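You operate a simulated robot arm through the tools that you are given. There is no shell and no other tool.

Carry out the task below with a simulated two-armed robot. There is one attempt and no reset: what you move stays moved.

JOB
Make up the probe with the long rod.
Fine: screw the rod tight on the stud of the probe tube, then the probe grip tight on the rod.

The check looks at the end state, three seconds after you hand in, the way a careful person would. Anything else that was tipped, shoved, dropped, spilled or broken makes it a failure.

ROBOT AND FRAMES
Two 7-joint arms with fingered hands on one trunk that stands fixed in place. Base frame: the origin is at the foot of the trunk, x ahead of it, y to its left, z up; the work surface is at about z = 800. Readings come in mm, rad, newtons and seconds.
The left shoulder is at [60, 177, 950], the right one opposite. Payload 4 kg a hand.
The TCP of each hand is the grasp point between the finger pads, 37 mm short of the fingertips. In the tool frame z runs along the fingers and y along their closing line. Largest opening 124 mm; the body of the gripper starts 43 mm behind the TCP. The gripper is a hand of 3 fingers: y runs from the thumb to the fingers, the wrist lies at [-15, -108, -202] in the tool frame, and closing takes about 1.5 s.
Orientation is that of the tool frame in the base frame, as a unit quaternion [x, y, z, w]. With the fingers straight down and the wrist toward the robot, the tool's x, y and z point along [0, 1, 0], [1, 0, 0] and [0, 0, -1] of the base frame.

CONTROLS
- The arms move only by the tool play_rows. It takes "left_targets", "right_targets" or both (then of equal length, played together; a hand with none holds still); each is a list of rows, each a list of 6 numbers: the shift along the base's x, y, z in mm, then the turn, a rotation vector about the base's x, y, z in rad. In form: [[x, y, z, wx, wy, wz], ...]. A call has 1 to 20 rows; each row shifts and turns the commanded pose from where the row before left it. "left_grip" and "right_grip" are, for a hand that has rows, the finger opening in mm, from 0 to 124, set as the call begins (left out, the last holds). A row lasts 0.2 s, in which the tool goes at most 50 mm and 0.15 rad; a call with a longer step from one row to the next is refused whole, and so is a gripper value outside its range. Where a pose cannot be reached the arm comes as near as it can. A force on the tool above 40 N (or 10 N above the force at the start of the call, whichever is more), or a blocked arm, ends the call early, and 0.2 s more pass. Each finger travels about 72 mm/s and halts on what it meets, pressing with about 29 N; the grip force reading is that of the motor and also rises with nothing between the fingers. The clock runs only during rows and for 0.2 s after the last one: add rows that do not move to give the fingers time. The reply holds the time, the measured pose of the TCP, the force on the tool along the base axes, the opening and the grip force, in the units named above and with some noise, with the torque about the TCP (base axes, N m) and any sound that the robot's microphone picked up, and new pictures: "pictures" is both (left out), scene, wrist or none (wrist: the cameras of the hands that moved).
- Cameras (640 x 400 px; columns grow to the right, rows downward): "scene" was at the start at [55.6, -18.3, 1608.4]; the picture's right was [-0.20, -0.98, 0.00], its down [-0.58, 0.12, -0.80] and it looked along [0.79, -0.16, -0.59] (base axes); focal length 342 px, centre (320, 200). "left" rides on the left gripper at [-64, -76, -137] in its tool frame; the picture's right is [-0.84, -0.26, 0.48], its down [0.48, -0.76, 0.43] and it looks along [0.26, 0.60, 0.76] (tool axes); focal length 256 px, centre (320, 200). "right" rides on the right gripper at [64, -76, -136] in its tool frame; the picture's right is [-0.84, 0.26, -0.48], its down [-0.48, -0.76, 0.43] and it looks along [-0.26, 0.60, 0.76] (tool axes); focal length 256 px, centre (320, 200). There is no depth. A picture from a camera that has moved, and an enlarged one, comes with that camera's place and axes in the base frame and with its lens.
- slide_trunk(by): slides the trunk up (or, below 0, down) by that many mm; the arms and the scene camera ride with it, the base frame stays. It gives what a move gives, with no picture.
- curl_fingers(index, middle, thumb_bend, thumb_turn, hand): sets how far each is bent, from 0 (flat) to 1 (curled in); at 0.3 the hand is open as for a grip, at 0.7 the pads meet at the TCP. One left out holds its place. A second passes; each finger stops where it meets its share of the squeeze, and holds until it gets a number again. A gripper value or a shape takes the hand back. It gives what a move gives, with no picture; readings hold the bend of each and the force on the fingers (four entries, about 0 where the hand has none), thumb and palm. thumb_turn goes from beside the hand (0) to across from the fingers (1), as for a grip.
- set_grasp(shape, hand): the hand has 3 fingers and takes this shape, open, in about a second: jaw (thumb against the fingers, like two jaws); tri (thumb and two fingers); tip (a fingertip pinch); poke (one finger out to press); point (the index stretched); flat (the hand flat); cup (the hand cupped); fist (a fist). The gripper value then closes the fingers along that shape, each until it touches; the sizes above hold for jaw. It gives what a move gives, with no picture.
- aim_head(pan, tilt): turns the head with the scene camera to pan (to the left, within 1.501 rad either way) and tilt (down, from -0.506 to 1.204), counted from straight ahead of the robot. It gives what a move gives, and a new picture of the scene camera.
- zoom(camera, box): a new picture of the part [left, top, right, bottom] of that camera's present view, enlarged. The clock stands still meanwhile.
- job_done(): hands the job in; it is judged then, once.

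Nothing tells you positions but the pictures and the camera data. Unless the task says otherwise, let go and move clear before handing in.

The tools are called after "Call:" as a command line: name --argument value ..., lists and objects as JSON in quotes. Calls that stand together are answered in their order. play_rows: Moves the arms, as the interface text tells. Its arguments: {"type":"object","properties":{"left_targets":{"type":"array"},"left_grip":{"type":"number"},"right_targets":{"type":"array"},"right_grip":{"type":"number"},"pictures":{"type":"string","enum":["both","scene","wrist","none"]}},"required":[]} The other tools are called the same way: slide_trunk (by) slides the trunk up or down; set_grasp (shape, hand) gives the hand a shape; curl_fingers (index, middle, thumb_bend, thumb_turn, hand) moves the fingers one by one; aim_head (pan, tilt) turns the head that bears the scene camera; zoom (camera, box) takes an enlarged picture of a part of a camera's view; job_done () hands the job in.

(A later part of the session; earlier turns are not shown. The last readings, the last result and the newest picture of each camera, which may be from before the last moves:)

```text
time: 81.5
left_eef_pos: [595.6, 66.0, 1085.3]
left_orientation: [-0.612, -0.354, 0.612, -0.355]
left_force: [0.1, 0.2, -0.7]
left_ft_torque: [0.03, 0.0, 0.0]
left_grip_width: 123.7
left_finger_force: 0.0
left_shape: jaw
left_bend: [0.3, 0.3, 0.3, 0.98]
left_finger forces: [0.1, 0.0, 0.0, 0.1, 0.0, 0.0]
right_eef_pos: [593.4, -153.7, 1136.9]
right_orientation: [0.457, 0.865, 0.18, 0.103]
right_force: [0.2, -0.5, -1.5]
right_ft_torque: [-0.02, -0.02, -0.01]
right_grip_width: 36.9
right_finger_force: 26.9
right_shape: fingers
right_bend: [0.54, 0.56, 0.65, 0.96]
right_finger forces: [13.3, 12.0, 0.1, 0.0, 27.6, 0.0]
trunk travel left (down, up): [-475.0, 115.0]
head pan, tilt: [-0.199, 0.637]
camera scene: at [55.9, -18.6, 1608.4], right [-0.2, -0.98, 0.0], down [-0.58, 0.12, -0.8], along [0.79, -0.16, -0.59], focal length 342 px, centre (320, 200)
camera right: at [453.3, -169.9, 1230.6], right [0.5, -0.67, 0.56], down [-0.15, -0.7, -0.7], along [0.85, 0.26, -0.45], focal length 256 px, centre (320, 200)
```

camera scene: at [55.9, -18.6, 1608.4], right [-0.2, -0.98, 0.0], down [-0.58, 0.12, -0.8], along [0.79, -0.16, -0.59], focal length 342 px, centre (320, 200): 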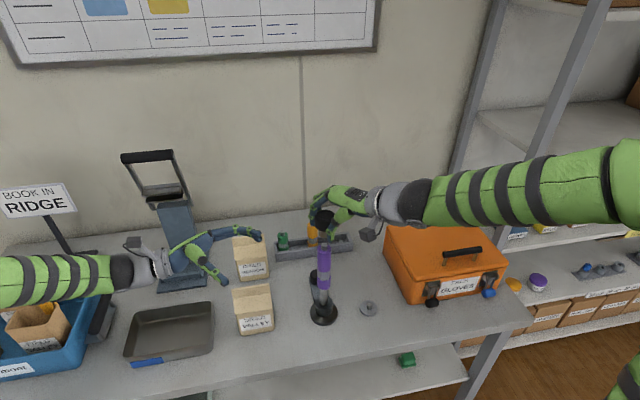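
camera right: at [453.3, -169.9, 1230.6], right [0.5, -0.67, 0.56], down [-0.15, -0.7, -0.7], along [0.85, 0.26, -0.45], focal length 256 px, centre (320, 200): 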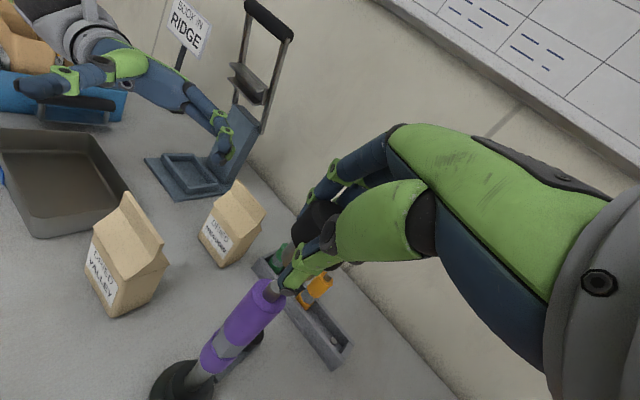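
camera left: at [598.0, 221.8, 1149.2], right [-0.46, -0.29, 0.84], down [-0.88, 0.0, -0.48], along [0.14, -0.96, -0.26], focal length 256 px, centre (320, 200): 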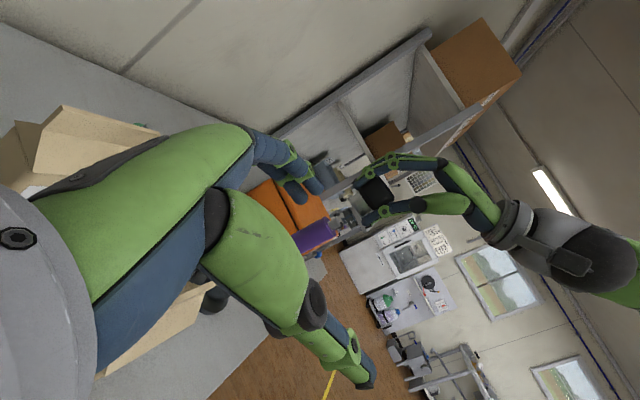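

It was only a sway from the arm's reconfiguration; everything is still. I zoom again to align.

Call:
zoom --camera "left" --box '[320, 180, 400, 230]'

Call:
zoom --camera "scene" --box '[308, 210, 348, 250]'

Call:
zoom --camera "left" --box '[318, 210, 350, 230]'

```text
8.00 times, centred on (360, 205) of left
camera zoom: at [598.1, 221.5, 1149.1], right [-0.46, -0.29, 0.84], down [-0.88, 0.0, -0.48], along [0.14, -0.96, -0.26], focal length 2048 px, centre (0, 160)
```

zoom: 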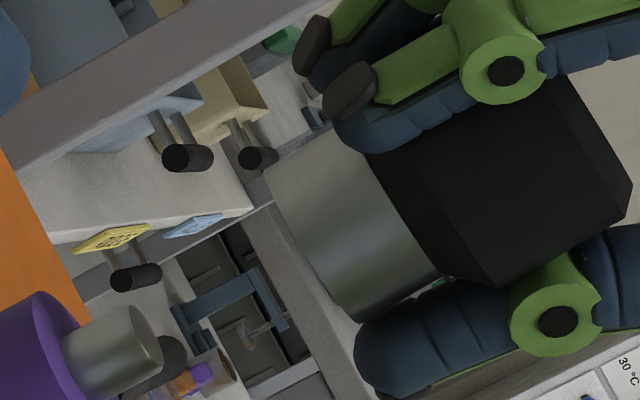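

```text
10.00 times, centred on (328, 230) of scene
camera zoom: at [55.9, -18.6, 1608.4], right [-0.2, -0.98, 0.0], down [-0.58, 0.12, -0.8], along [0.79, -0.16, -0.59], focal length 3416 px, centre (240, -100)
```

zoom: 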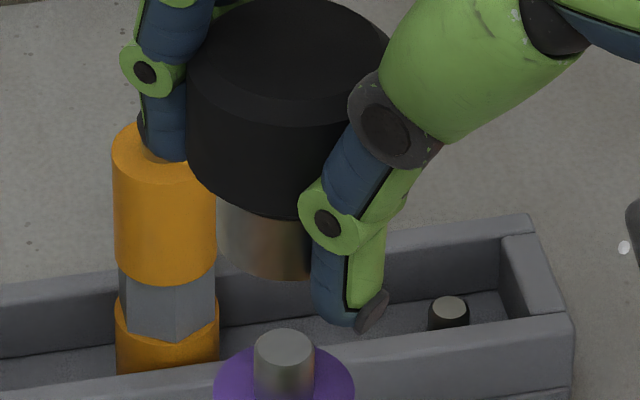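

```text
16.00 times, centred on (334, 220) of left
camera zoom: at [598.1, 221.5, 1149.1], right [-0.46, -0.29, 0.84], down [-0.88, 0.0, -0.48], along [0.14, -0.96, -0.26], focal length 4096 px, centre (96, -120)
```

zoom: 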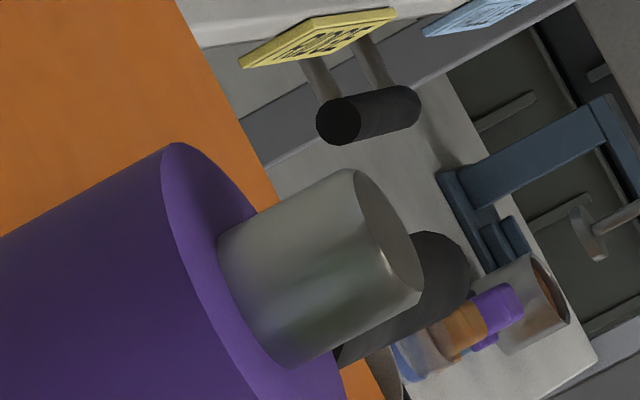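

Call:
zoom --camera "left" --box '[346, 184, 386, 224]'

Call:
zoom --camera "scene" --box '[310, 205, 346, 250]'

```text
10.00 times, centred on (366, 204) of left
camera zoom: at [598.1, 221.5, 1149.1], right [-0.46, -0.29, 0.84], down [-0.88, 0.0, -0.48], along [0.14, -0.96, -0.26], focal length 2560 px, centre (-140, 160)
```

zoom: 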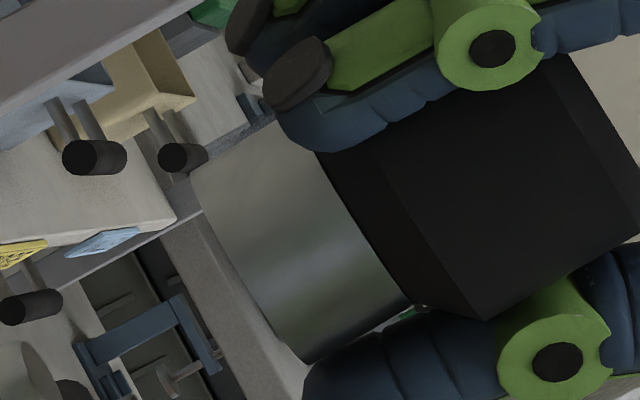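

```text
8.89 times, centred on (328, 228) of scene
camera zoom: at [55.9, -18.6, 1608.4], right [-0.2, -0.98, 0.0], down [-0.58, 0.12, -0.8], along [0.79, -0.16, -0.59], focal length 3036 px, centre (249, -44)
```

zoom: 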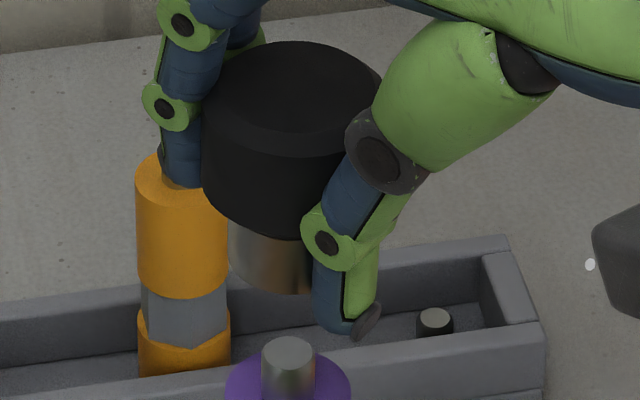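

Lean is below 1° and offset below 1 mm. I lower 26 mm and recheck just above the stud.

Call:
play_rows --right_targets '[[0.4, 0, -8, 0, 0, 0], [0, 0, -8, 0, 0, 0], [0, 0, -6, 0, 0, 0], [0, 0, -4, 0, 0, 0], [0, 0, 0, 0, 0, 0], [0, 0, 0, 0, 0, 0]]' --pictures "none"

Call:
zoom --camera "left" --box '[325, 195, 389, 235]'

Call:
zoom --camera "scene" --box '[310, 220, 342, 250]'

```text
time: 82.9
left_eef_pos: [594.4, 65.7, 1085.5]
left_orientation: [-0.612, -0.355, 0.612, -0.355]
left_force: [0.5, -0.8, 0.2]
left_ft_torque: [0.01, 0.02, 0.03]
left_grip_width: 123.7
left_finger_force: 0.0
left_shape: jaw
left_bend: [0.3, 0.3, 0.3, 0.98]
left_finger forces: [0.0, 0.0, 0.0, 0.0, 0.1, 0.0]
right_eef_pos: [595.3, -153.3, 1112.8]
right_orientation: [0.458, 0.864, 0.179, 0.103]
right_force: [0.4, 0.0, -1.1]
right_ft_torque: [-0.01, 0.01, 0.0]
right_grip_width: 36.9
right_finger_force: 26.5
right_shape: fingers
right_bend: [0.54, 0.56, 0.65, 0.96]
right_finger forces: [13.3, 12.1, 0.0, 0.0, 27.9, 0.0]
trunk travel left (down, up): [-475.0, 115.0]
head pan, tilt: [-0.199, 0.637]
```

```text
10.00 times, centred on (357, 215) of left
camera zoom: at [598.0, 221.8, 1149.1], right [-0.46, -0.29, 0.84], down [-0.88, 0.0, -0.48], along [0.14, -0.96, -0.26], focal length 2560 px, centre (-50, 50)
```

zoom: 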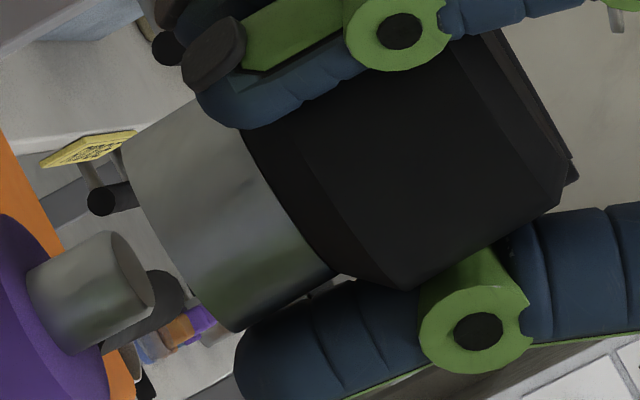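

```text
13.33 times, centred on (326, 235) of scene
camera zoom: at [55.8, -18.3, 1608.4], right [-0.2, -0.98, 0.0], down [-0.58, 0.12, -0.8], along [0.79, -0.16, -0.59], focal length 4554 px, centre (240, -267)
```

zoom: 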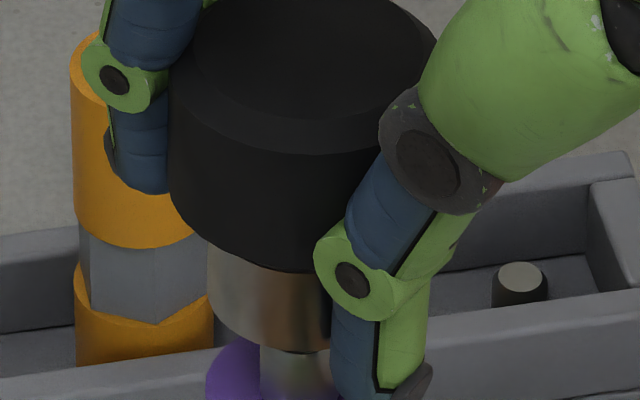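

Small residuals remain (about 0.7 mm and 1.5°). I correct them and go down 1 mm at a time.

Call:
play_rows --right_targets '[[-1.4, -0.6, 0, 0, -0.02, 0], [0, 0, -2, 0, 0, 0], [0, 0, 0, 0, 0, 0]]' --pictures "none"

Call:
zoom --camera "left" --box '[325, 195, 389, 235]'

Call:
zoom --camera "scene" --box '[310, 220, 342, 250]'

```text
time: 83.7
left_eef_pos: [595.7, 65.7, 1084.9]
left_orientation: [0.612, 0.354, -0.612, 0.354]
left_force: [-0.4, -0.3, 0.6]
left_ft_torque: [0.01, -0.03, -0.01]
left_grip_width: 123.9
left_finger_force: 0.0
left_shape: jaw
left_bend: [0.3, 0.3, 0.3, 0.98]
left_finger forces: [0.0, 0.0, 0.1, 0.0, 0.0, 0.1]
right_eef_pos: [593.6, -153.5, 1110.2]
right_orientation: [0.457, 0.863, 0.183, 0.112]
right_force: [0.3, 0.5, -1.1]
right_ft_torque: [-0.02, 0.02, -0.02]
right_grip_width: 36.9
right_finger_force: 26.7
right_shape: fingers
right_bend: [0.54, 0.56, 0.65, 0.96]
right_finger forces: [13.3, 12.0, 0.0, 0.0, 27.8, 0.0]
trunk travel left (down, up): [-475.0, 115.0]
head pan, tilt: [-0.199, 0.637]
```

```text
10.00 times, centred on (357, 215) of left
camera zoom: at [598.0, 221.8, 1149.2], right [-0.46, -0.29, 0.84], down [-0.88, 0.0, -0.48], along [0.14, -0.96, -0.26], focal length 2560 px, centre (-50, 50)
```

zoom: 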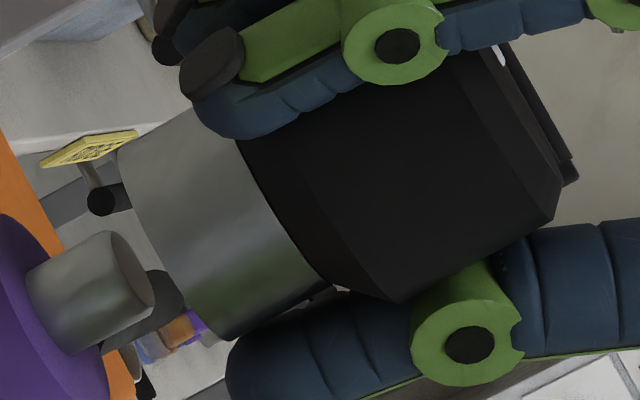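

```text
13.33 times, centred on (326, 235) of scene
camera zoom: at [55.8, -18.3, 1608.4], right [-0.2, -0.98, 0.0], down [-0.58, 0.12, -0.8], along [0.79, -0.16, -0.59], focal length 4554 px, centre (240, -267)
```

zoom: 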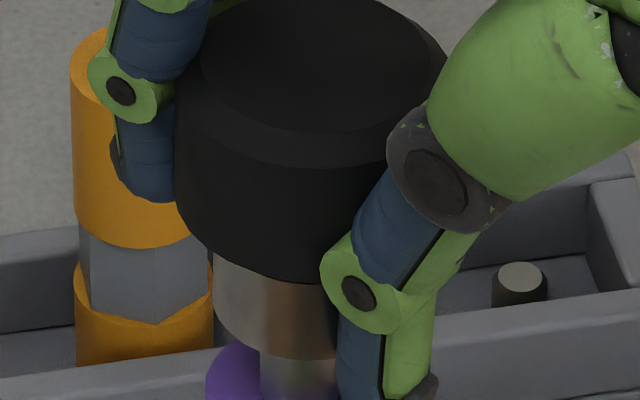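

Aligned within about 0.4 mm. I go down 6 mm in 1 mm steps.

Call:
play_rows --right_targets '[[-0.3, 0.3, -1, 0, 0, 0], [0, 0, -1, 0, 0, 0], [0, 0, -1, 0, 0, 0], [0, 0, -1, 0, 0, 0], [0, 0, -1, 0, 0, 0], [0, 0, -1, 0, 0, 0], [0, 0, 0, 0, 0, 0]]' --pictures "none"

Call:
zoom --camera "left" --box '[325, 195, 389, 235]'

```text
time: 85.3
left_eef_pos: [596.5, 66.3, 1086.8]
left_orientation: [-0.611, -0.355, 0.612, -0.355]
left_force: [0.0, 0.3, 0.8]
left_ft_torque: [-0.02, 0.02, 0.01]
left_grip_width: 123.8
left_finger_force: 0.0
left_shape: jaw
left_bend: [0.3, 0.3, 0.3, 0.98]
left_finger forces: [0.0, 0.0, 0.0, 0.0, 0.0, 0.0]
right_eef_pos: [593.2, -154.5, 1104.6]
right_orientation: [0.456, 0.864, 0.184, 0.111]
right_force: [0.0, 0.4, -0.7]
right_ft_torque: [0.02, -0.04, -0.03]
right_grip_width: 37.0
right_finger_force: 26.5
right_shape: fingers
right_bend: [0.54, 0.56, 0.65, 0.96]
right_finger forces: [13.2, 12.2, 0.1, 0.0, 27.8, 0.0]
trunk travel left (down, up): [-475.0, 115.0]
head pan, tilt: [-0.199, 0.637]
```

```text
10.00 times, centred on (357, 215) of left
camera zoom: at [598.0, 221.8, 1149.2], right [-0.46, -0.29, 0.84], down [-0.88, 0.0, -0.48], along [0.14, -0.96, -0.26], focal length 2560 px, centre (-50, 50)
```

zoom: 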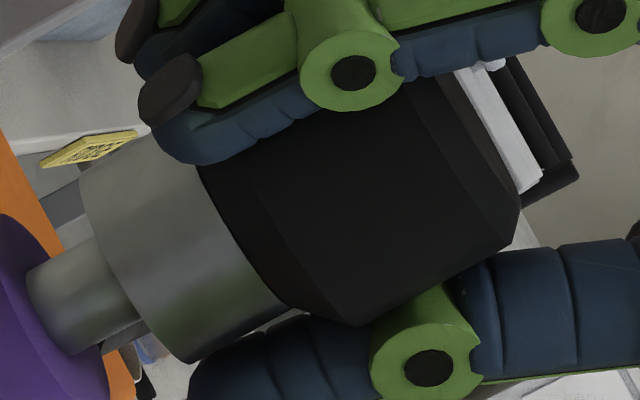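

The neck has begun to swallow the stud with no force. I continue down.

Call:
play_rows --right_targets '[[0, 0, -1, 0, 0, 0], [0, 0, -1, 0, 0, 0], [0, 0, -1, 0, 0, 0], [0, 0, -1, 0, 0, 0], [0, 0, -1, 0, 0, 0], [0, 0, 0, 0, 0, 0]]' --pictures "none"

Call:
zoom --camera "left" --box '[325, 195, 389, 235]'

Call:
zoom --camera "scene" --box '[310, 220, 342, 250]'

```text
time: 86.7
left_eef_pos: [596.0, 66.6, 1085.8]
left_orientation: [0.612, 0.355, -0.611, 0.354]
left_force: [0.6, -0.3, 0.2]
left_ft_torque: [0.0, 0.01, -0.01]
left_grip_width: 123.4
left_finger_force: 0.1
left_shape: jaw
left_bend: [0.3, 0.3, 0.3, 0.98]
left_finger forces: [0.0, 0.1, 0.0, 0.0, 0.0, 0.0]
right_eef_pos: [592.6, -155.2, 1097.8]
right_orientation: [0.456, 0.864, 0.184, 0.112]
right_force: [-0.2, -0.1, -1.2]
right_ft_torque: [0.01, 0.02, 0.0]
right_grip_width: 36.9
right_finger_force: 26.8
right_shape: fingers
right_bend: [0.54, 0.56, 0.65, 0.96]
right_finger forces: [13.4, 12.3, 0.1, 0.0, 27.7, 0.1]
trunk travel left (down, up): [-475.0, 115.0]
head pan, tilt: [-0.199, 0.637]
```

```text
10.00 times, centred on (357, 215) of left
camera zoom: at [598.0, 221.8, 1149.1], right [-0.46, -0.29, 0.84], down [-0.88, 0.0, -0.48], along [0.14, -0.96, -0.26], focal length 2560 px, centre (-50, 50)
```

zoom: 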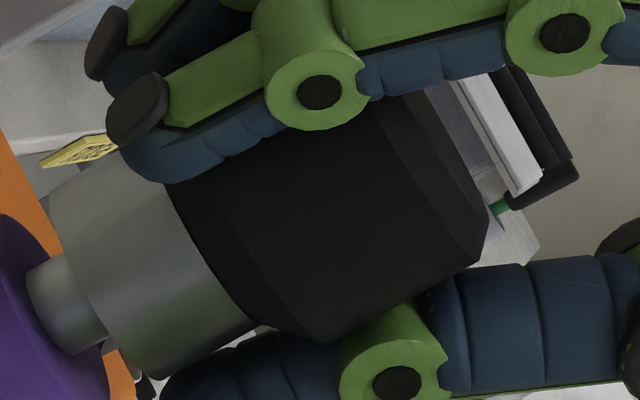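

```text
13.33 times, centred on (326, 235) of scene
camera zoom: at [55.8, -18.3, 1608.4], right [-0.2, -0.98, 0.0], down [-0.58, 0.12, -0.8], along [0.79, -0.16, -0.59], focal length 4554 px, centre (240, -267)
```

zoom: 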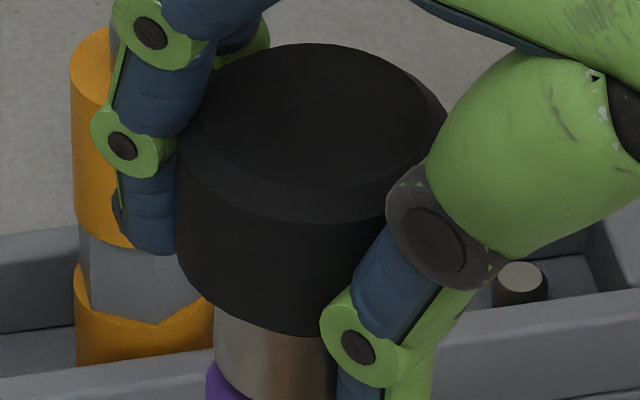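

Call:
play_rows --right_targets '[[0, 0, -1, 0, 0, 0], [0, 0, -1, 0, 0, 0], [0, 0, -1, 0, 0, 0], [0, 0, -1, 0, 0, 0], [0, 0, 0, 0, 0, 0]]' --pictures "none"

Call:
zoom --camera "left" --box '[315, 195, 379, 235]'

```text
time: 87.9
left_eef_pos: [597.0, 65.8, 1086.2]
left_orientation: [-0.612, -0.355, 0.612, -0.355]
left_force: [0.0, -0.3, -0.6]
left_ft_torque: [-0.01, 0.0, 0.01]
left_grip_width: 123.9
left_finger_force: 0.0
left_shape: jaw
left_bend: [0.3, 0.3, 0.3, 0.98]
left_finger forces: [0.1, 0.0, 0.0, 0.0, 0.0, 0.0]
right_eef_pos: [592.0, -154.6, 1094.6]
right_orientation: [0.456, 0.863, 0.184, 0.112]
right_force: [0.0, -0.1, -0.8]
right_ft_torque: [-0.03, 0.02, 0.04]
right_grip_width: 37.1
right_finger_force: 26.9
right_shape: fingers
right_bend: [0.54, 0.56, 0.65, 0.96]
right_finger forces: [13.3, 12.3, 0.0, 0.0, 27.7, 0.1]
trunk travel left (down, up): [-475.0, 115.0]
head pan, tilt: [-0.199, 0.637]
```

```text
10.00 times, centred on (347, 215) of left
camera zoom: at [598.0, 221.8, 1149.2], right [-0.46, -0.29, 0.84], down [-0.88, 0.0, -0.48], along [0.14, -0.96, -0.26], focal length 2560 px, centre (50, 50)
```

zoom: 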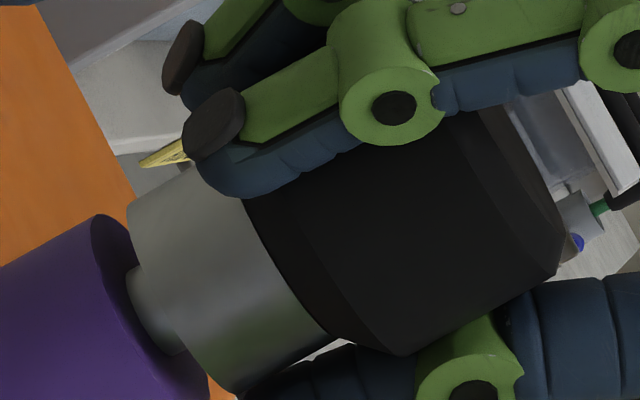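

Call:
play_rows --right_targets '[[0, 0, -1, 0, 0, 0], [0, 0, -1, 0, 0, 0], [0, 0, -0.7, 0, 0, 0], [0, 0, 0, 0, 0, 0]]' --pictures "none"

Call:
zoom --camera "left" --box '[315, 195, 379, 235]'

```text
time: 88.9
left_eef_pos: [595.6, 65.8, 1086.1]
left_orientation: [-0.611, -0.355, 0.613, -0.354]
left_force: [1.4, 0.4, -0.1]
left_ft_torque: [0.03, 0.01, 0.01]
left_grip_width: 123.9
left_finger_force: 0.0
left_shape: jaw
left_bend: [0.3, 0.3, 0.3, 0.98]
left_finger forces: [0.1, 0.0, 0.0, 0.1, 0.0, 0.0]
right_eef_pos: [592.7, -153.4, 1092.2]
right_orientation: [0.455, 0.864, 0.184, 0.112]
right_force: [-4.1, 5.7, 6.2]
right_ft_torque: [0.09, -0.16, 0.17]
right_grip_width: 36.6
right_finger_force: 26.4
right_shape: fingers
right_bend: [0.54, 0.56, 0.65, 0.95]
right_finger forces: [15.8, 10.2, 0.0, 0.0, 28.9, 0.0]
trunk travel left (down, up): [-475.0, 115.0]
head pan, tilt: [-0.199, 0.637]
```

```text
10.00 times, centred on (347, 215) of left
camera zoom: at [597.2, 222.4, 1149.5], right [-0.46, -0.29, 0.84], down [-0.88, 0.0, -0.48], along [0.14, -0.96, -0.26], focal length 2560 px, centre (50, 50)
```

zoom: 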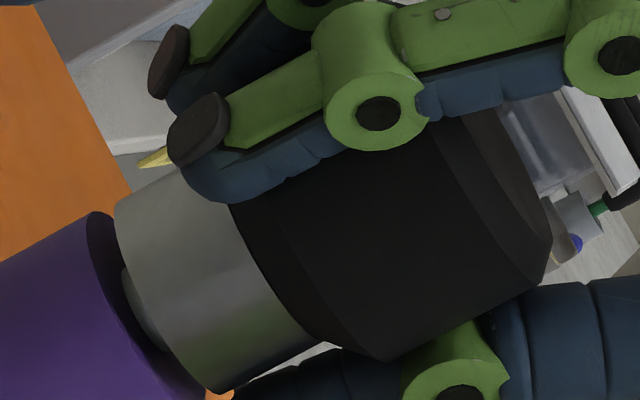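

The neck meets the thread start (about 6 N). I turn clockwise 0.9 rad about the axis with light downward feed.

Call:
play_rows --right_targets '[[-2.14, 3.58, -0.1, 0, 0, -0.15], [-1.2, 3.09, -0.1, 0, 0, -0.15], [-0.73, 3.23, -0.1, 0, 0, -0.15], [-0.23, 3.3, -0.1, 0, 0, -0.15], [0.26, 3.3, -0.1, 0, 0, -0.15], [0.76, 3.23, -0.1, 0, 0, -0.15], [0, 0, 0, 0, 0, 0]]' --pictures "none"

Call:
zoom --camera "left" --box '[315, 195, 379, 235]'

```text
time: 90.5
left_eef_pos: [595.0, 67.3, 1086.3]
left_orientation: [-0.611, -0.354, 0.612, -0.355]
left_force: [0.2, 0.1, -0.1]
left_ft_torque: [0.0, -0.02, 0.0]
left_grip_width: 123.9
left_finger_force: 0.0
left_shape: jaw
left_bend: [0.3, 0.3, 0.3, 0.98]
left_finger forces: [0.0, 0.0, 0.1, 0.0, 0.0, 0.1]
right_eef_pos: [589.0, -134.2, 1091.5]
right_orientation: [0.786, 0.58, 0.117, 0.182]
right_force: [-6.8, 3.0, 7.6]
right_ft_torque: [-0.12, -0.14, 0.01]
right_grip_width: 35.3
right_finger_force: 27.8
right_shape: fingers
right_bend: [0.53, 0.56, 0.65, 0.96]
right_finger forces: [13.3, 11.1, 0.0, 0.1, 31.4, 0.1]
trunk travel left (down, up): [-475.0, 115.0]
head pan, tilt: [-0.199, 0.637]
```

```text
10.00 times, centred on (347, 215) of left
camera zoom: at [597.0, 222.3, 1149.6], right [-0.46, -0.29, 0.84], down [-0.88, 0.0, -0.48], along [0.14, -0.96, -0.26], focal length 2560 px, centre (50, 50)
```

zoom: 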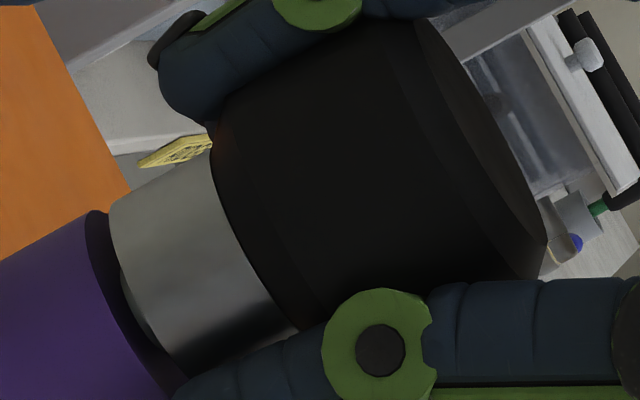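

It follows; about 2 mm gap remains. I continue another 0.9 rad.

Call:
play_rows --right_targets '[[0.62, 3.44, -0.1, 0, 0, -0.15], [1.74, 2.94, -0.1, 0, 0, -0.15], [2.16, 2.66, -0.1, 0, 0, -0.15], [2.52, 2.3, -0.1, 0, 0, -0.15], [2.84, 1.89, -0.1, 0, 0, -0.15], [3.09, 1.45, -0.1, 0, 0, -0.15], [0, 0, 0, 0, 0, 0]]' --pictures "scene"

Call:
zoom --camera "left" --box '[315, 195, 379, 235]'

```text
time: 92.1
left_eef_pos: [596.2, 67.2, 1085.2]
left_orientation: [0.612, 0.354, -0.612, 0.354]
left_force: [-0.1, -0.3, 0.8]
left_ft_torque: [0.02, -0.01, -0.03]
left_grip_width: 123.7
left_finger_force: 0.0
left_shape: jaw
left_bend: [0.3, 0.3, 0.3, 0.98]
left_finger forces: [0.0, 0.1, 0.0, 0.0, 0.0, 0.1]
right_eef_pos: [603.4, -119.2, 1091.5]
right_orientation: [0.96, 0.179, 0.026, 0.214]
right_force: [-3.5, 3.9, 3.1]
right_ft_torque: [-0.1, 0.05, -0.07]
right_grip_width: 35.1
right_finger_force: 28.1
right_shape: fingers
right_bend: [0.54, 0.56, 0.65, 0.96]
right_finger forces: [12.8, 12.8, 0.0, 0.0, 29.2, 0.0]
trunk travel left (down, up): [-475.0, 115.0]
head pan, tilt: [-0.199, 0.637]
camera scene: at [55.3, -17.6, 1608.4], right [-0.2, -0.98, 0.0], down [-0.58, 0.12, -0.8], along [0.79, -0.16, -0.59], focal length 342 px, centre (320, 200)
```

scene: 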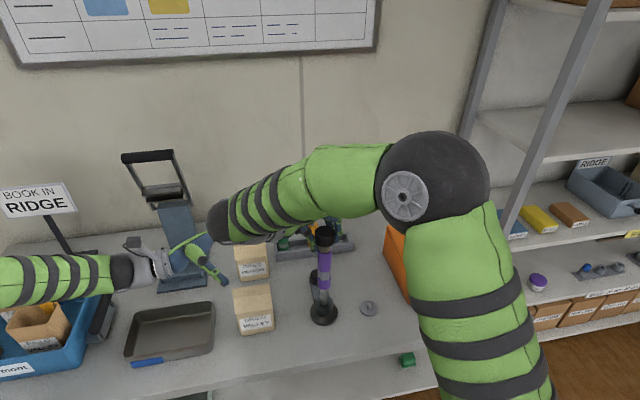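

```text
10.00 times, centred on (347, 215) of left
camera zoom: at [597.6, 222.3, 1149.2], right [-0.46, -0.29, 0.84], down [-0.88, 0.0, -0.48], along [0.14, -0.96, -0.26], focal length 2560 px, centre (50, 50)
```

zoom: 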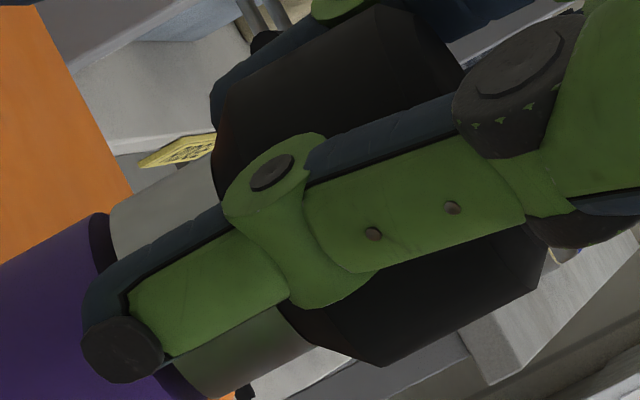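

The thumb now blocks the side view, but the motion is smooth. I turn 0.75 rad more with slightly more downward feed.

Call:
play_rows --right_targets '[[2.95, 1.1, -0.2, 0, 0, -0.15], [3.41, 0.52, -0.2, 0, 0, -0.15], [3.45, 0.01, -0.2, 0, 0, -0.15], [3.4, -0.51, -0.2, 0, 0, -0.15], [3.3, -1.02, -0.2, 0, 0, -0.15], [0, 0, 0, 0, 0, 0]]' --pictures "wrist"

Call:
zoom --camera "left" --box '[315, 195, 379, 235]'

Call:
zoom --camera "scene" --box '[305, 215, 345, 265]'

```text
time: 93.5
left_eef_pos: [595.7, 66.7, 1086.3]
left_orientation: [-0.612, -0.354, 0.612, -0.355]
left_force: [-0.1, -0.6, -0.1]
left_ft_torque: [0.0, 0.02, -0.03]
left_grip_width: 123.5
left_finger_force: 0.0
left_shape: jaw
left_bend: [0.3, 0.3, 0.3, 0.98]
left_finger forces: [0.0, 0.0, 0.0, 0.0, 0.1, 0.0]
right_eef_pos: [618.2, -119.1, 1089.6]
right_orientation: [0.959, -0.184, -0.053, 0.209]
right_force: [-1.6, 1.8, 7.1]
right_ft_torque: [-0.19, 0.11, -0.03]
right_grip_width: 34.4
right_finger_force: 27.3
right_shape: fingers
right_bend: [0.54, 0.56, 0.65, 0.96]
right_finger forces: [14.3, 13.2, 0.0, 0.0, 27.6, 0.1]
trunk travel left (down, up): [-475.0, 115.0]
head pan, tilt: [-0.199, 0.637]
camera right: at [727.3, -27.6, 1180.4], right [-0.77, 0.28, 0.57], down [-0.27, 0.66, -0.7], along [-0.57, -0.7, -0.43], focal length 256 px, centre (320, 200)
```

right: 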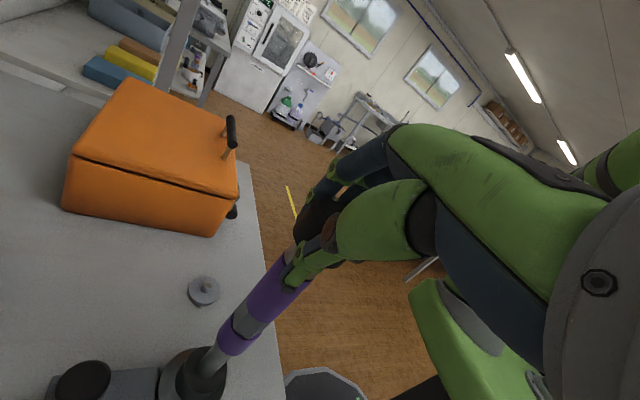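

```text
10.00 times, centred on (347, 215) of left
camera zoom: at [597.6, 222.2, 1149.3], right [-0.46, -0.29, 0.84], down [-0.88, 0.0, -0.48], along [0.14, -0.96, -0.26], focal length 2560 px, centre (50, 50)
```

zoom: 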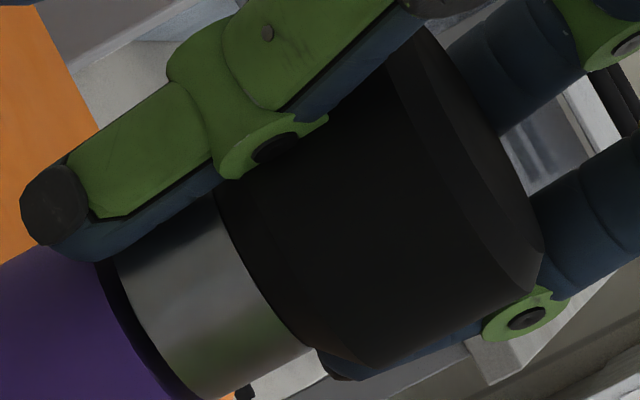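

```text
8.00 times, centred on (325, 240) of scene
camera zoom: at [55.2, -17.6, 1608.4], right [-0.2, -0.98, 0.0], down [-0.58, 0.12, -0.8], along [0.79, -0.16, -0.59], focal length 2732 px, centre (280, -120)
```

zoom: 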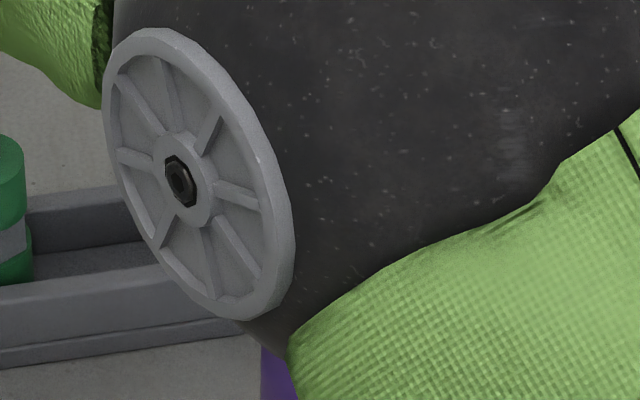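

The gap is about 1.7 mm. I release and check that the grip stays upright by itself.

Call:
curl_fingers --hand "right" --thumb_bend 0.53 --index 0.43 --middle 0.45

Call:
zoom --camera "left" --box '[315, 185, 395, 235]'

Call:
zoom --camera "right" --box '[230, 160, 400, 330]'

```text
time: 94.5
left_eef_pos: [596.4, 65.8, 1084.7]
left_orientation: [0.612, 0.354, -0.612, 0.354]
left_force: [0.0, -0.6, -0.3]
left_ft_torque: [0.03, 0.0, -0.04]
left_grip_width: 123.5
left_finger_force: 0.1
left_shape: jaw
left_bend: [0.3, 0.3, 0.3, 0.98]
left_finger forces: [0.0, 0.0, 0.1, 0.1, 0.1, 0.0]
right_eef_pos: [619.1, -119.4, 1089.8]
right_orientation: [0.959, -0.184, -0.054, 0.209]
right_force: [-0.8, 0.8, -0.2]
right_ft_torque: [0.03, -0.01, 0.01]
right_grip_width: 68.1
right_finger_force: 0.0
right_shape: fingers
right_bend: [0.43, 0.45, 0.53, 0.97]
right_finger forces: [0.2, 0.0, 0.1, 0.1, 0.1, 0.1]
trunk travel left (down, up): [-475.0, 115.0]
head pan, tilt: [-0.199, 0.637]
```

```text
8.00 times, centred on (355, 210) of left
camera zoom: at [598.0, 221.8, 1149.1], right [-0.46, -0.29, 0.84], down [-0.88, 0.0, -0.48], along [0.14, -0.96, -0.26], focal length 2048 px, centre (40, 120)
```

zoom: 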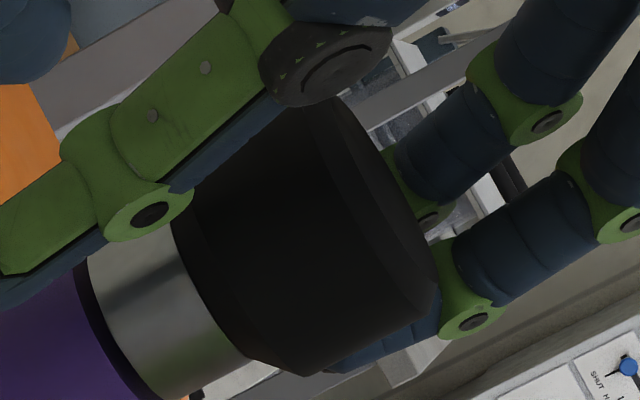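

```text
2.35 times, centred on (315, 245) of right
camera zoom: at [727.5, -27.7, 1179.9], right [-0.77, 0.28, 0.57], down [-0.28, 0.66, -0.7], along [-0.57, -0.7, -0.43], focal length 602 px, centre (332, 94)
```

zoom: 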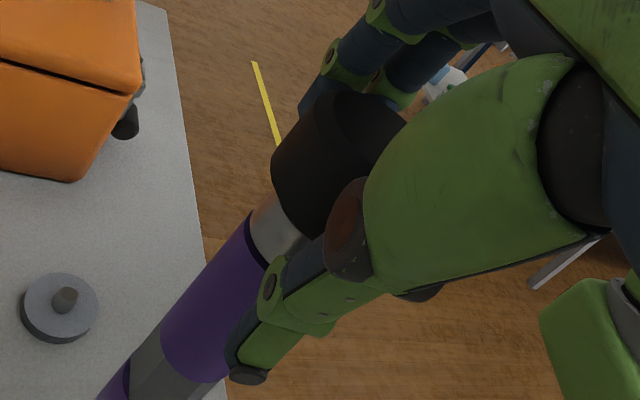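

The grip stays on the stud, straight. I swing the opened hand back around the axis.

Call:
play_rows --right_targets '[[-3.3, 1.02, 0, 0, 0, 0.15], [-3.4, 0.51, 0, 0, 0, 0.15], [-3.45, -0.01, 0, 0, 0, 0.15], [-3.41, -0.52, 0, 0, 0, 0.15], [-3.29, -1.02, 0, 0, 0, 0.15], [-3.1, -1.5, 0, 0, 0, 0.15], [-2.85, -1.95, 0, 0, 0, 0.15], [-2.51, -2.36, 0, 0, 0, 0.15], [-2.14, -2.7, 0, 0, 0, 0.15], [-1.71, -2.99, 0, 0, 0, 0.15], [-1.25, -3.21, 0, 0, 0, 0.15], [-0.75, -3.37, 0, 0, 0, 0.15], [-0.24, -3.43, 0, 0, 0, 0.15], [0.28, -3.44, 0, 0, 0, 0.15], [0.78, -3.36, 0, 0, 0, 0.15], [1.28, -3.2, 0, 0, 0, 0.15], [1.75, -2.97, 0, 0, 0, 0.15], [0, 0, 0, 0, 0, 0], [0, 0, 0, 0, 0, 0]]' --pictures "wrist"

Call:
zoom --camera "left" --box '[315, 185, 395, 235]'

Call:
zoom --camera "scene" --box '[305, 215, 345, 265]'

```text
time: 98.5
left_eef_pos: [595.8, 65.9, 1085.9]
left_orientation: [0.612, 0.355, -0.612, 0.355]
left_force: [0.5, -0.7, 0.3]
left_ft_torque: [0.01, 0.0, 0.03]
left_grip_width: 124.0
left_finger_force: 0.0
left_shape: jaw
left_bend: [0.3, 0.3, 0.3, 0.98]
left_finger forces: [0.1, 0.0, 0.0, 0.0, 0.1, 0.0]
right_eef_pos: [591.6, -154.6, 1089.9]
right_orientation: [0.456, 0.863, 0.183, 0.113]
right_force: [-0.4, 0.0, 0.3]
right_ft_torque: [0.01, 0.01, -0.01]
right_grip_width: 68.4
right_finger_force: 0.1
right_shape: fingers
right_bend: [0.43, 0.45, 0.53, 0.98]
right_finger forces: [0.0, 0.0, 0.0, 0.0, 0.1, 0.0]
trunk travel left (down, up): [-475.0, 115.0]
head pan, tilt: [-0.199, 0.637]
camera right: at [449.5, -170.8, 1180.4], right [0.49, -0.67, 0.57], down [-0.14, -0.7, -0.7], along [0.86, 0.26, -0.43], focal length 256 px, centre (320, 200)
```

right: 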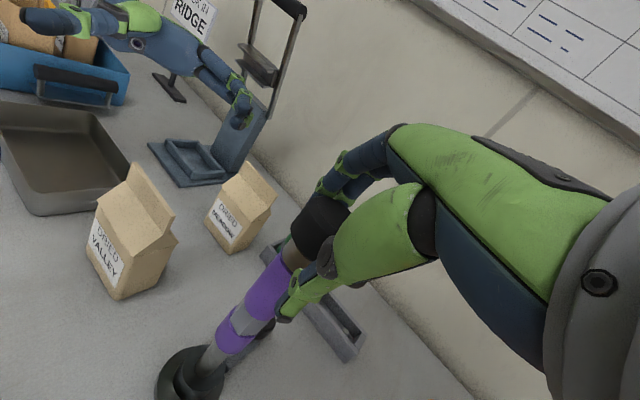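

```text
8.00 times, centred on (355, 210) of left
camera zoom: at [598.0, 221.6, 1149.2], right [-0.46, -0.29, 0.84], down [-0.88, 0.0, -0.48], along [0.14, -0.96, -0.26], focal length 2048 px, centre (40, 120)
```

zoom: 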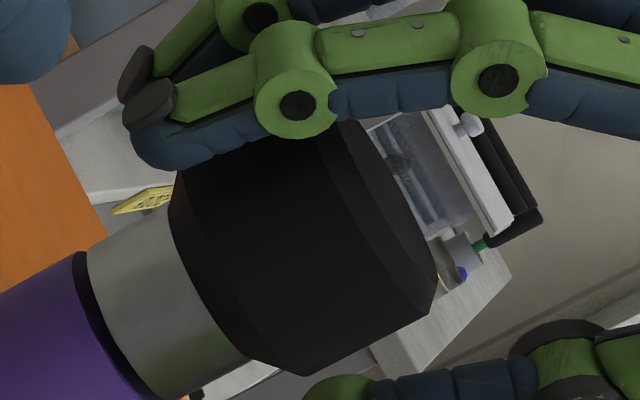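

```text
8.00 times, centred on (325, 240) of scene
camera zoom: at [55.7, -18.4, 1608.4], right [-0.2, -0.98, 0.0], down [-0.58, 0.12, -0.8], along [0.79, -0.16, -0.59], focal length 2732 px, centre (280, -120)
```

zoom: 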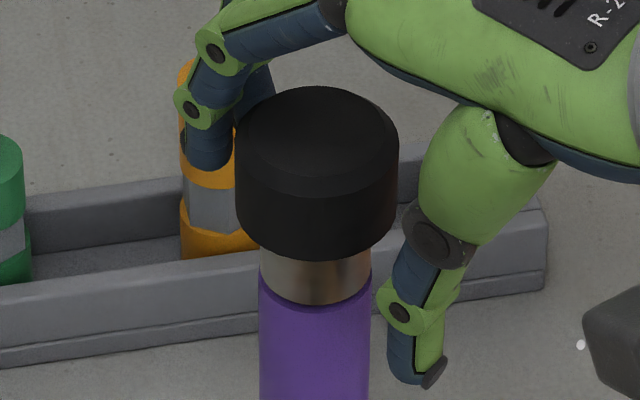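

Fingers are clear around the head. I close near, then squeeze.

Call:
curl_fingers --hand "right" --thumb_bend 0.6 --index 0.5 --middle 0.51

Call:
curl_fingers --hand "right" --thumb_bend 0.62 --index 0.52 --middle 0.53

```text
time: 99.5
left_eef_pos: [596.7, 67.0, 1085.8]
left_orientation: [-0.612, -0.354, 0.612, -0.354]
left_force: [0.0, -0.4, -1.1]
left_ft_torque: [-0.04, 0.01, 0.0]
left_grip_width: 123.7
left_finger_force: 0.0
left_shape: jaw
left_bend: [0.3, 0.3, 0.3, 0.98]
left_finger forces: [0.0, 0.0, 0.1, 0.1, 0.1, 0.0]
right_eef_pos: [591.7, -153.6, 1090.4]
right_orientation: [0.456, 0.863, 0.183, 0.113]
right_force: [2.5, 1.7, 0.9]
right_ft_torque: [0.07, -0.04, 0.02]
right_grip_width: 48.5
right_finger_force: 2.0
right_shape: fingers
right_bend: [0.49, 0.5, 0.6, 0.98]
right_finger forces: [1.8, 1.3, 0.0, 0.0, 0.0, 0.0]
trunk travel left (down, up): [-475.0, 115.0]
head pan, tilt: [-0.199, 0.637]
```

```text
time: 100.5
left_eef_pos: [595.7, 66.3, 1085.7]
left_orientation: [-0.612, -0.354, 0.612, -0.355]
left_force: [0.2, -0.7, 0.2]
left_ft_torque: [-0.02, 0.02, 0.0]
left_grip_width: 123.8
left_finger_force: 0.0
left_shape: jaw
left_bend: [0.3, 0.3, 0.3, 0.98]
left_finger forces: [0.0, 0.0, 0.1, 0.0, 0.0, 0.0]
right_eef_pos: [591.6, -153.2, 1089.7]
right_orientation: [0.456, 0.863, 0.184, 0.113]
right_force: [4.4, 2.3, 2.7]
right_ft_torque: [0.12, -0.14, -0.01]
right_grip_width: 45.2
right_finger_force: 3.4
right_shape: fingers
right_bend: [0.5, 0.51, 0.62, 0.98]
right_finger forces: [3.6, 2.5, 0.1, 0.0, 0.9, 0.0]
trunk travel left (down, up): [-475.0, 115.0]
head pan, tilt: [-0.199, 0.637]
```

Call:
curl_fingers --hand "right" --thumb_bend 0.75 --index 0.75 --middle 0.75

Call:
zoom --camera "left" --box '[315, 185, 395, 235]'

```text
time: 101.5
left_eef_pos: [596.5, 66.9, 1085.5]
left_orientation: [0.612, 0.355, -0.612, 0.355]
left_force: [-0.1, -0.6, 0.1]
left_ft_torque: [0.01, 0.0, -0.01]
left_grip_width: 123.8
left_finger_force: 0.2
left_shape: jaw
left_bend: [0.3, 0.3, 0.3, 0.98]
left_finger forces: [0.1, 0.1, 0.0, 0.0, 0.0, 0.0]
right_eef_pos: [591.4, -154.5, 1089.5]
right_orientation: [0.456, 0.863, 0.184, 0.112]
right_force: [3.5, -1.2, 1.1]
right_ft_torque: [0.17, -0.26, -0.1]
right_grip_width: 39.9
right_finger_force: 24.0
right_shape: fingers
right_bend: [0.5, 0.54, 0.65, 0.97]
right_finger forces: [16.5, 8.4, 0.0, 0.0, 23.8, 0.0]
trunk travel left (down, up): [-475.0, 115.0]
head pan, tilt: [-0.199, 0.637]
```

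```text
8.00 times, centred on (355, 210) of left
camera zoom: at [598.3, 221.7, 1149.0], right [-0.46, -0.29, 0.84], down [-0.88, 0.0, -0.48], along [0.14, -0.96, -0.26], focal length 2048 px, centre (40, 120)
```

zoom: 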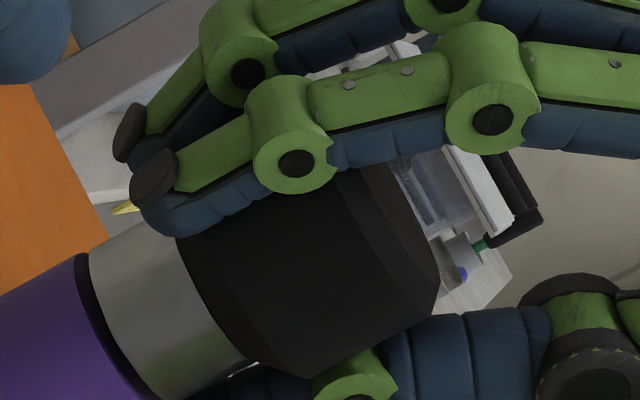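

Firm and balanced. I turn clockwise 1.35 rad.

Call:
play_rows --right_targets '[[-1.55, 2.9, -0.03, 0, 0, -0.15], [-1.28, 3.2, -0.04, 0, 0, -0.15], [-0.78, 3.36, -0.04, 0, 0, -0.15], [-0.28, 3.44, -0.04, 0, 0, -0.15], [0.24, 3.43, -0.04, 0, 0, -0.15], [0.75, 3.37, -0.04, 0, 0, -0.15], [1.25, 3.21, -0.04, 0, 0, -0.15], [1.71, 2.99, -0.04, 0, 0, -0.15], [2.14, 2.7, -0.04, 0, 0, -0.15], [0, 0, 0, 0, 0, 0]]' --pictures "none"

Call:
zoom --camera "left" --box '[315, 185, 395, 235]'

```text
time: 103.7
left_eef_pos: [596.0, 66.8, 1085.4]
left_orientation: [-0.612, -0.354, 0.612, -0.355]
left_force: [0.8, -0.5, 0.3]
left_ft_torque: [0.01, 0.02, 0.02]
left_grip_width: 123.6
left_finger_force: 0.0
left_shape: jaw
left_bend: [0.3, 0.3, 0.3, 0.98]
left_finger forces: [0.0, 0.0, 0.1, 0.0, 0.1, 0.0]
right_eef_pos: [592.7, -125.6, 1089.8]
right_orientation: [0.896, 0.388, 0.072, 0.202]
right_force: [-9.4, -2.7, -7.5]
right_ft_torque: [-0.1, 0.18, -0.19]
right_grip_width: 39.4
right_finger_force: 26.0
right_shape: fingers
right_bend: [0.51, 0.55, 0.64, 0.97]
right_finger forces: [13.8, 10.2, 0.0, 0.0, 28.5, 0.0]
trunk travel left (down, up): [-475.0, 115.0]
head pan, tilt: [-0.199, 0.637]
```

```text
8.00 times, centred on (355, 210) of left
camera zoom: at [597.6, 221.6, 1149.3], right [-0.46, -0.29, 0.84], down [-0.88, 0.0, -0.48], along [0.14, -0.96, -0.26], focal length 2048 px, centre (40, 120)
```

zoom: 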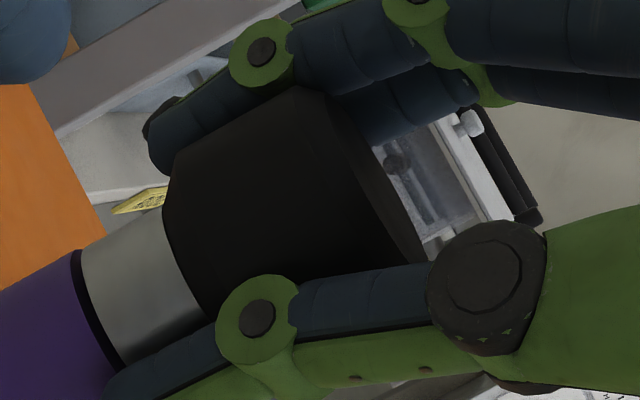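

The thread draws in (gap about 1 mm, pulling the hand down). I follow down and continue.

Call:
play_rows --right_targets '[[1.3, 1.96, -0.4, 0, 0, -0.15], [2.85, 1.95, -0.06, 0, 0, -0.15], [3.1, 1.5, -0.06, 0, 0, -0.15], [3.29, 1.02, -0.06, 0, 0, -0.15], [3.41, 0.52, -0.06, 0, 0, -0.15], [3.45, 0.01, -0.06, 0, 0, -0.15], [3.4, -0.51, -0.06, 0, 0, -0.15], [3.3, -1.02, -0.06, 0, 0, -0.15], [0, 0, 0, 0, 0, 0]]' --pictures "none"

Call:
zoom --camera "left" --box '[315, 185, 395, 235]'

```text
time: 105.7
left_eef_pos: [595.4, 67.3, 1086.2]
left_orientation: [0.612, 0.354, -0.612, 0.355]
left_force: [0.9, 0.4, 0.7]
left_ft_torque: [0.01, 0.02, -0.03]
left_grip_width: 123.7
left_finger_force: 0.0
left_shape: jaw
left_bend: [0.3, 0.3, 0.3, 0.98]
left_finger forces: [0.0, 0.0, 0.1, 0.0, 0.1, 0.0]
right_eef_pos: [618.8, -119.1, 1088.2]
right_orientation: [0.959, -0.185, -0.053, 0.209]
right_force: [-9.8, 6.6, -6.4]
right_ft_torque: [0.13, 0.14, -0.27]
right_grip_width: 38.9
right_finger_force: 25.0
right_shape: fingers
right_bend: [0.51, 0.56, 0.64, 0.98]
right_finger forces: [13.7, 11.0, 0.0, 0.0, 26.7, 0.0]
trunk travel left (down, up): [-475.0, 115.0]
head pan, tilt: [-0.199, 0.637]
```

```text
8.00 times, centred on (355, 210) of left
camera zoom: at [597.6, 222.6, 1149.2], right [-0.46, -0.29, 0.84], down [-0.88, 0.0, -0.48], along [0.14, -0.96, -0.25], focal length 2048 px, centre (40, 120)
```

zoom: 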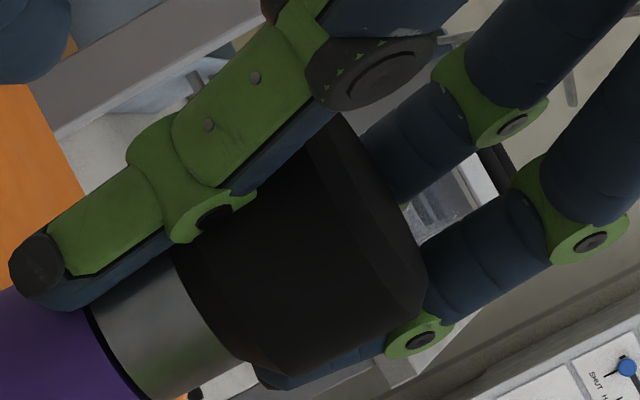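

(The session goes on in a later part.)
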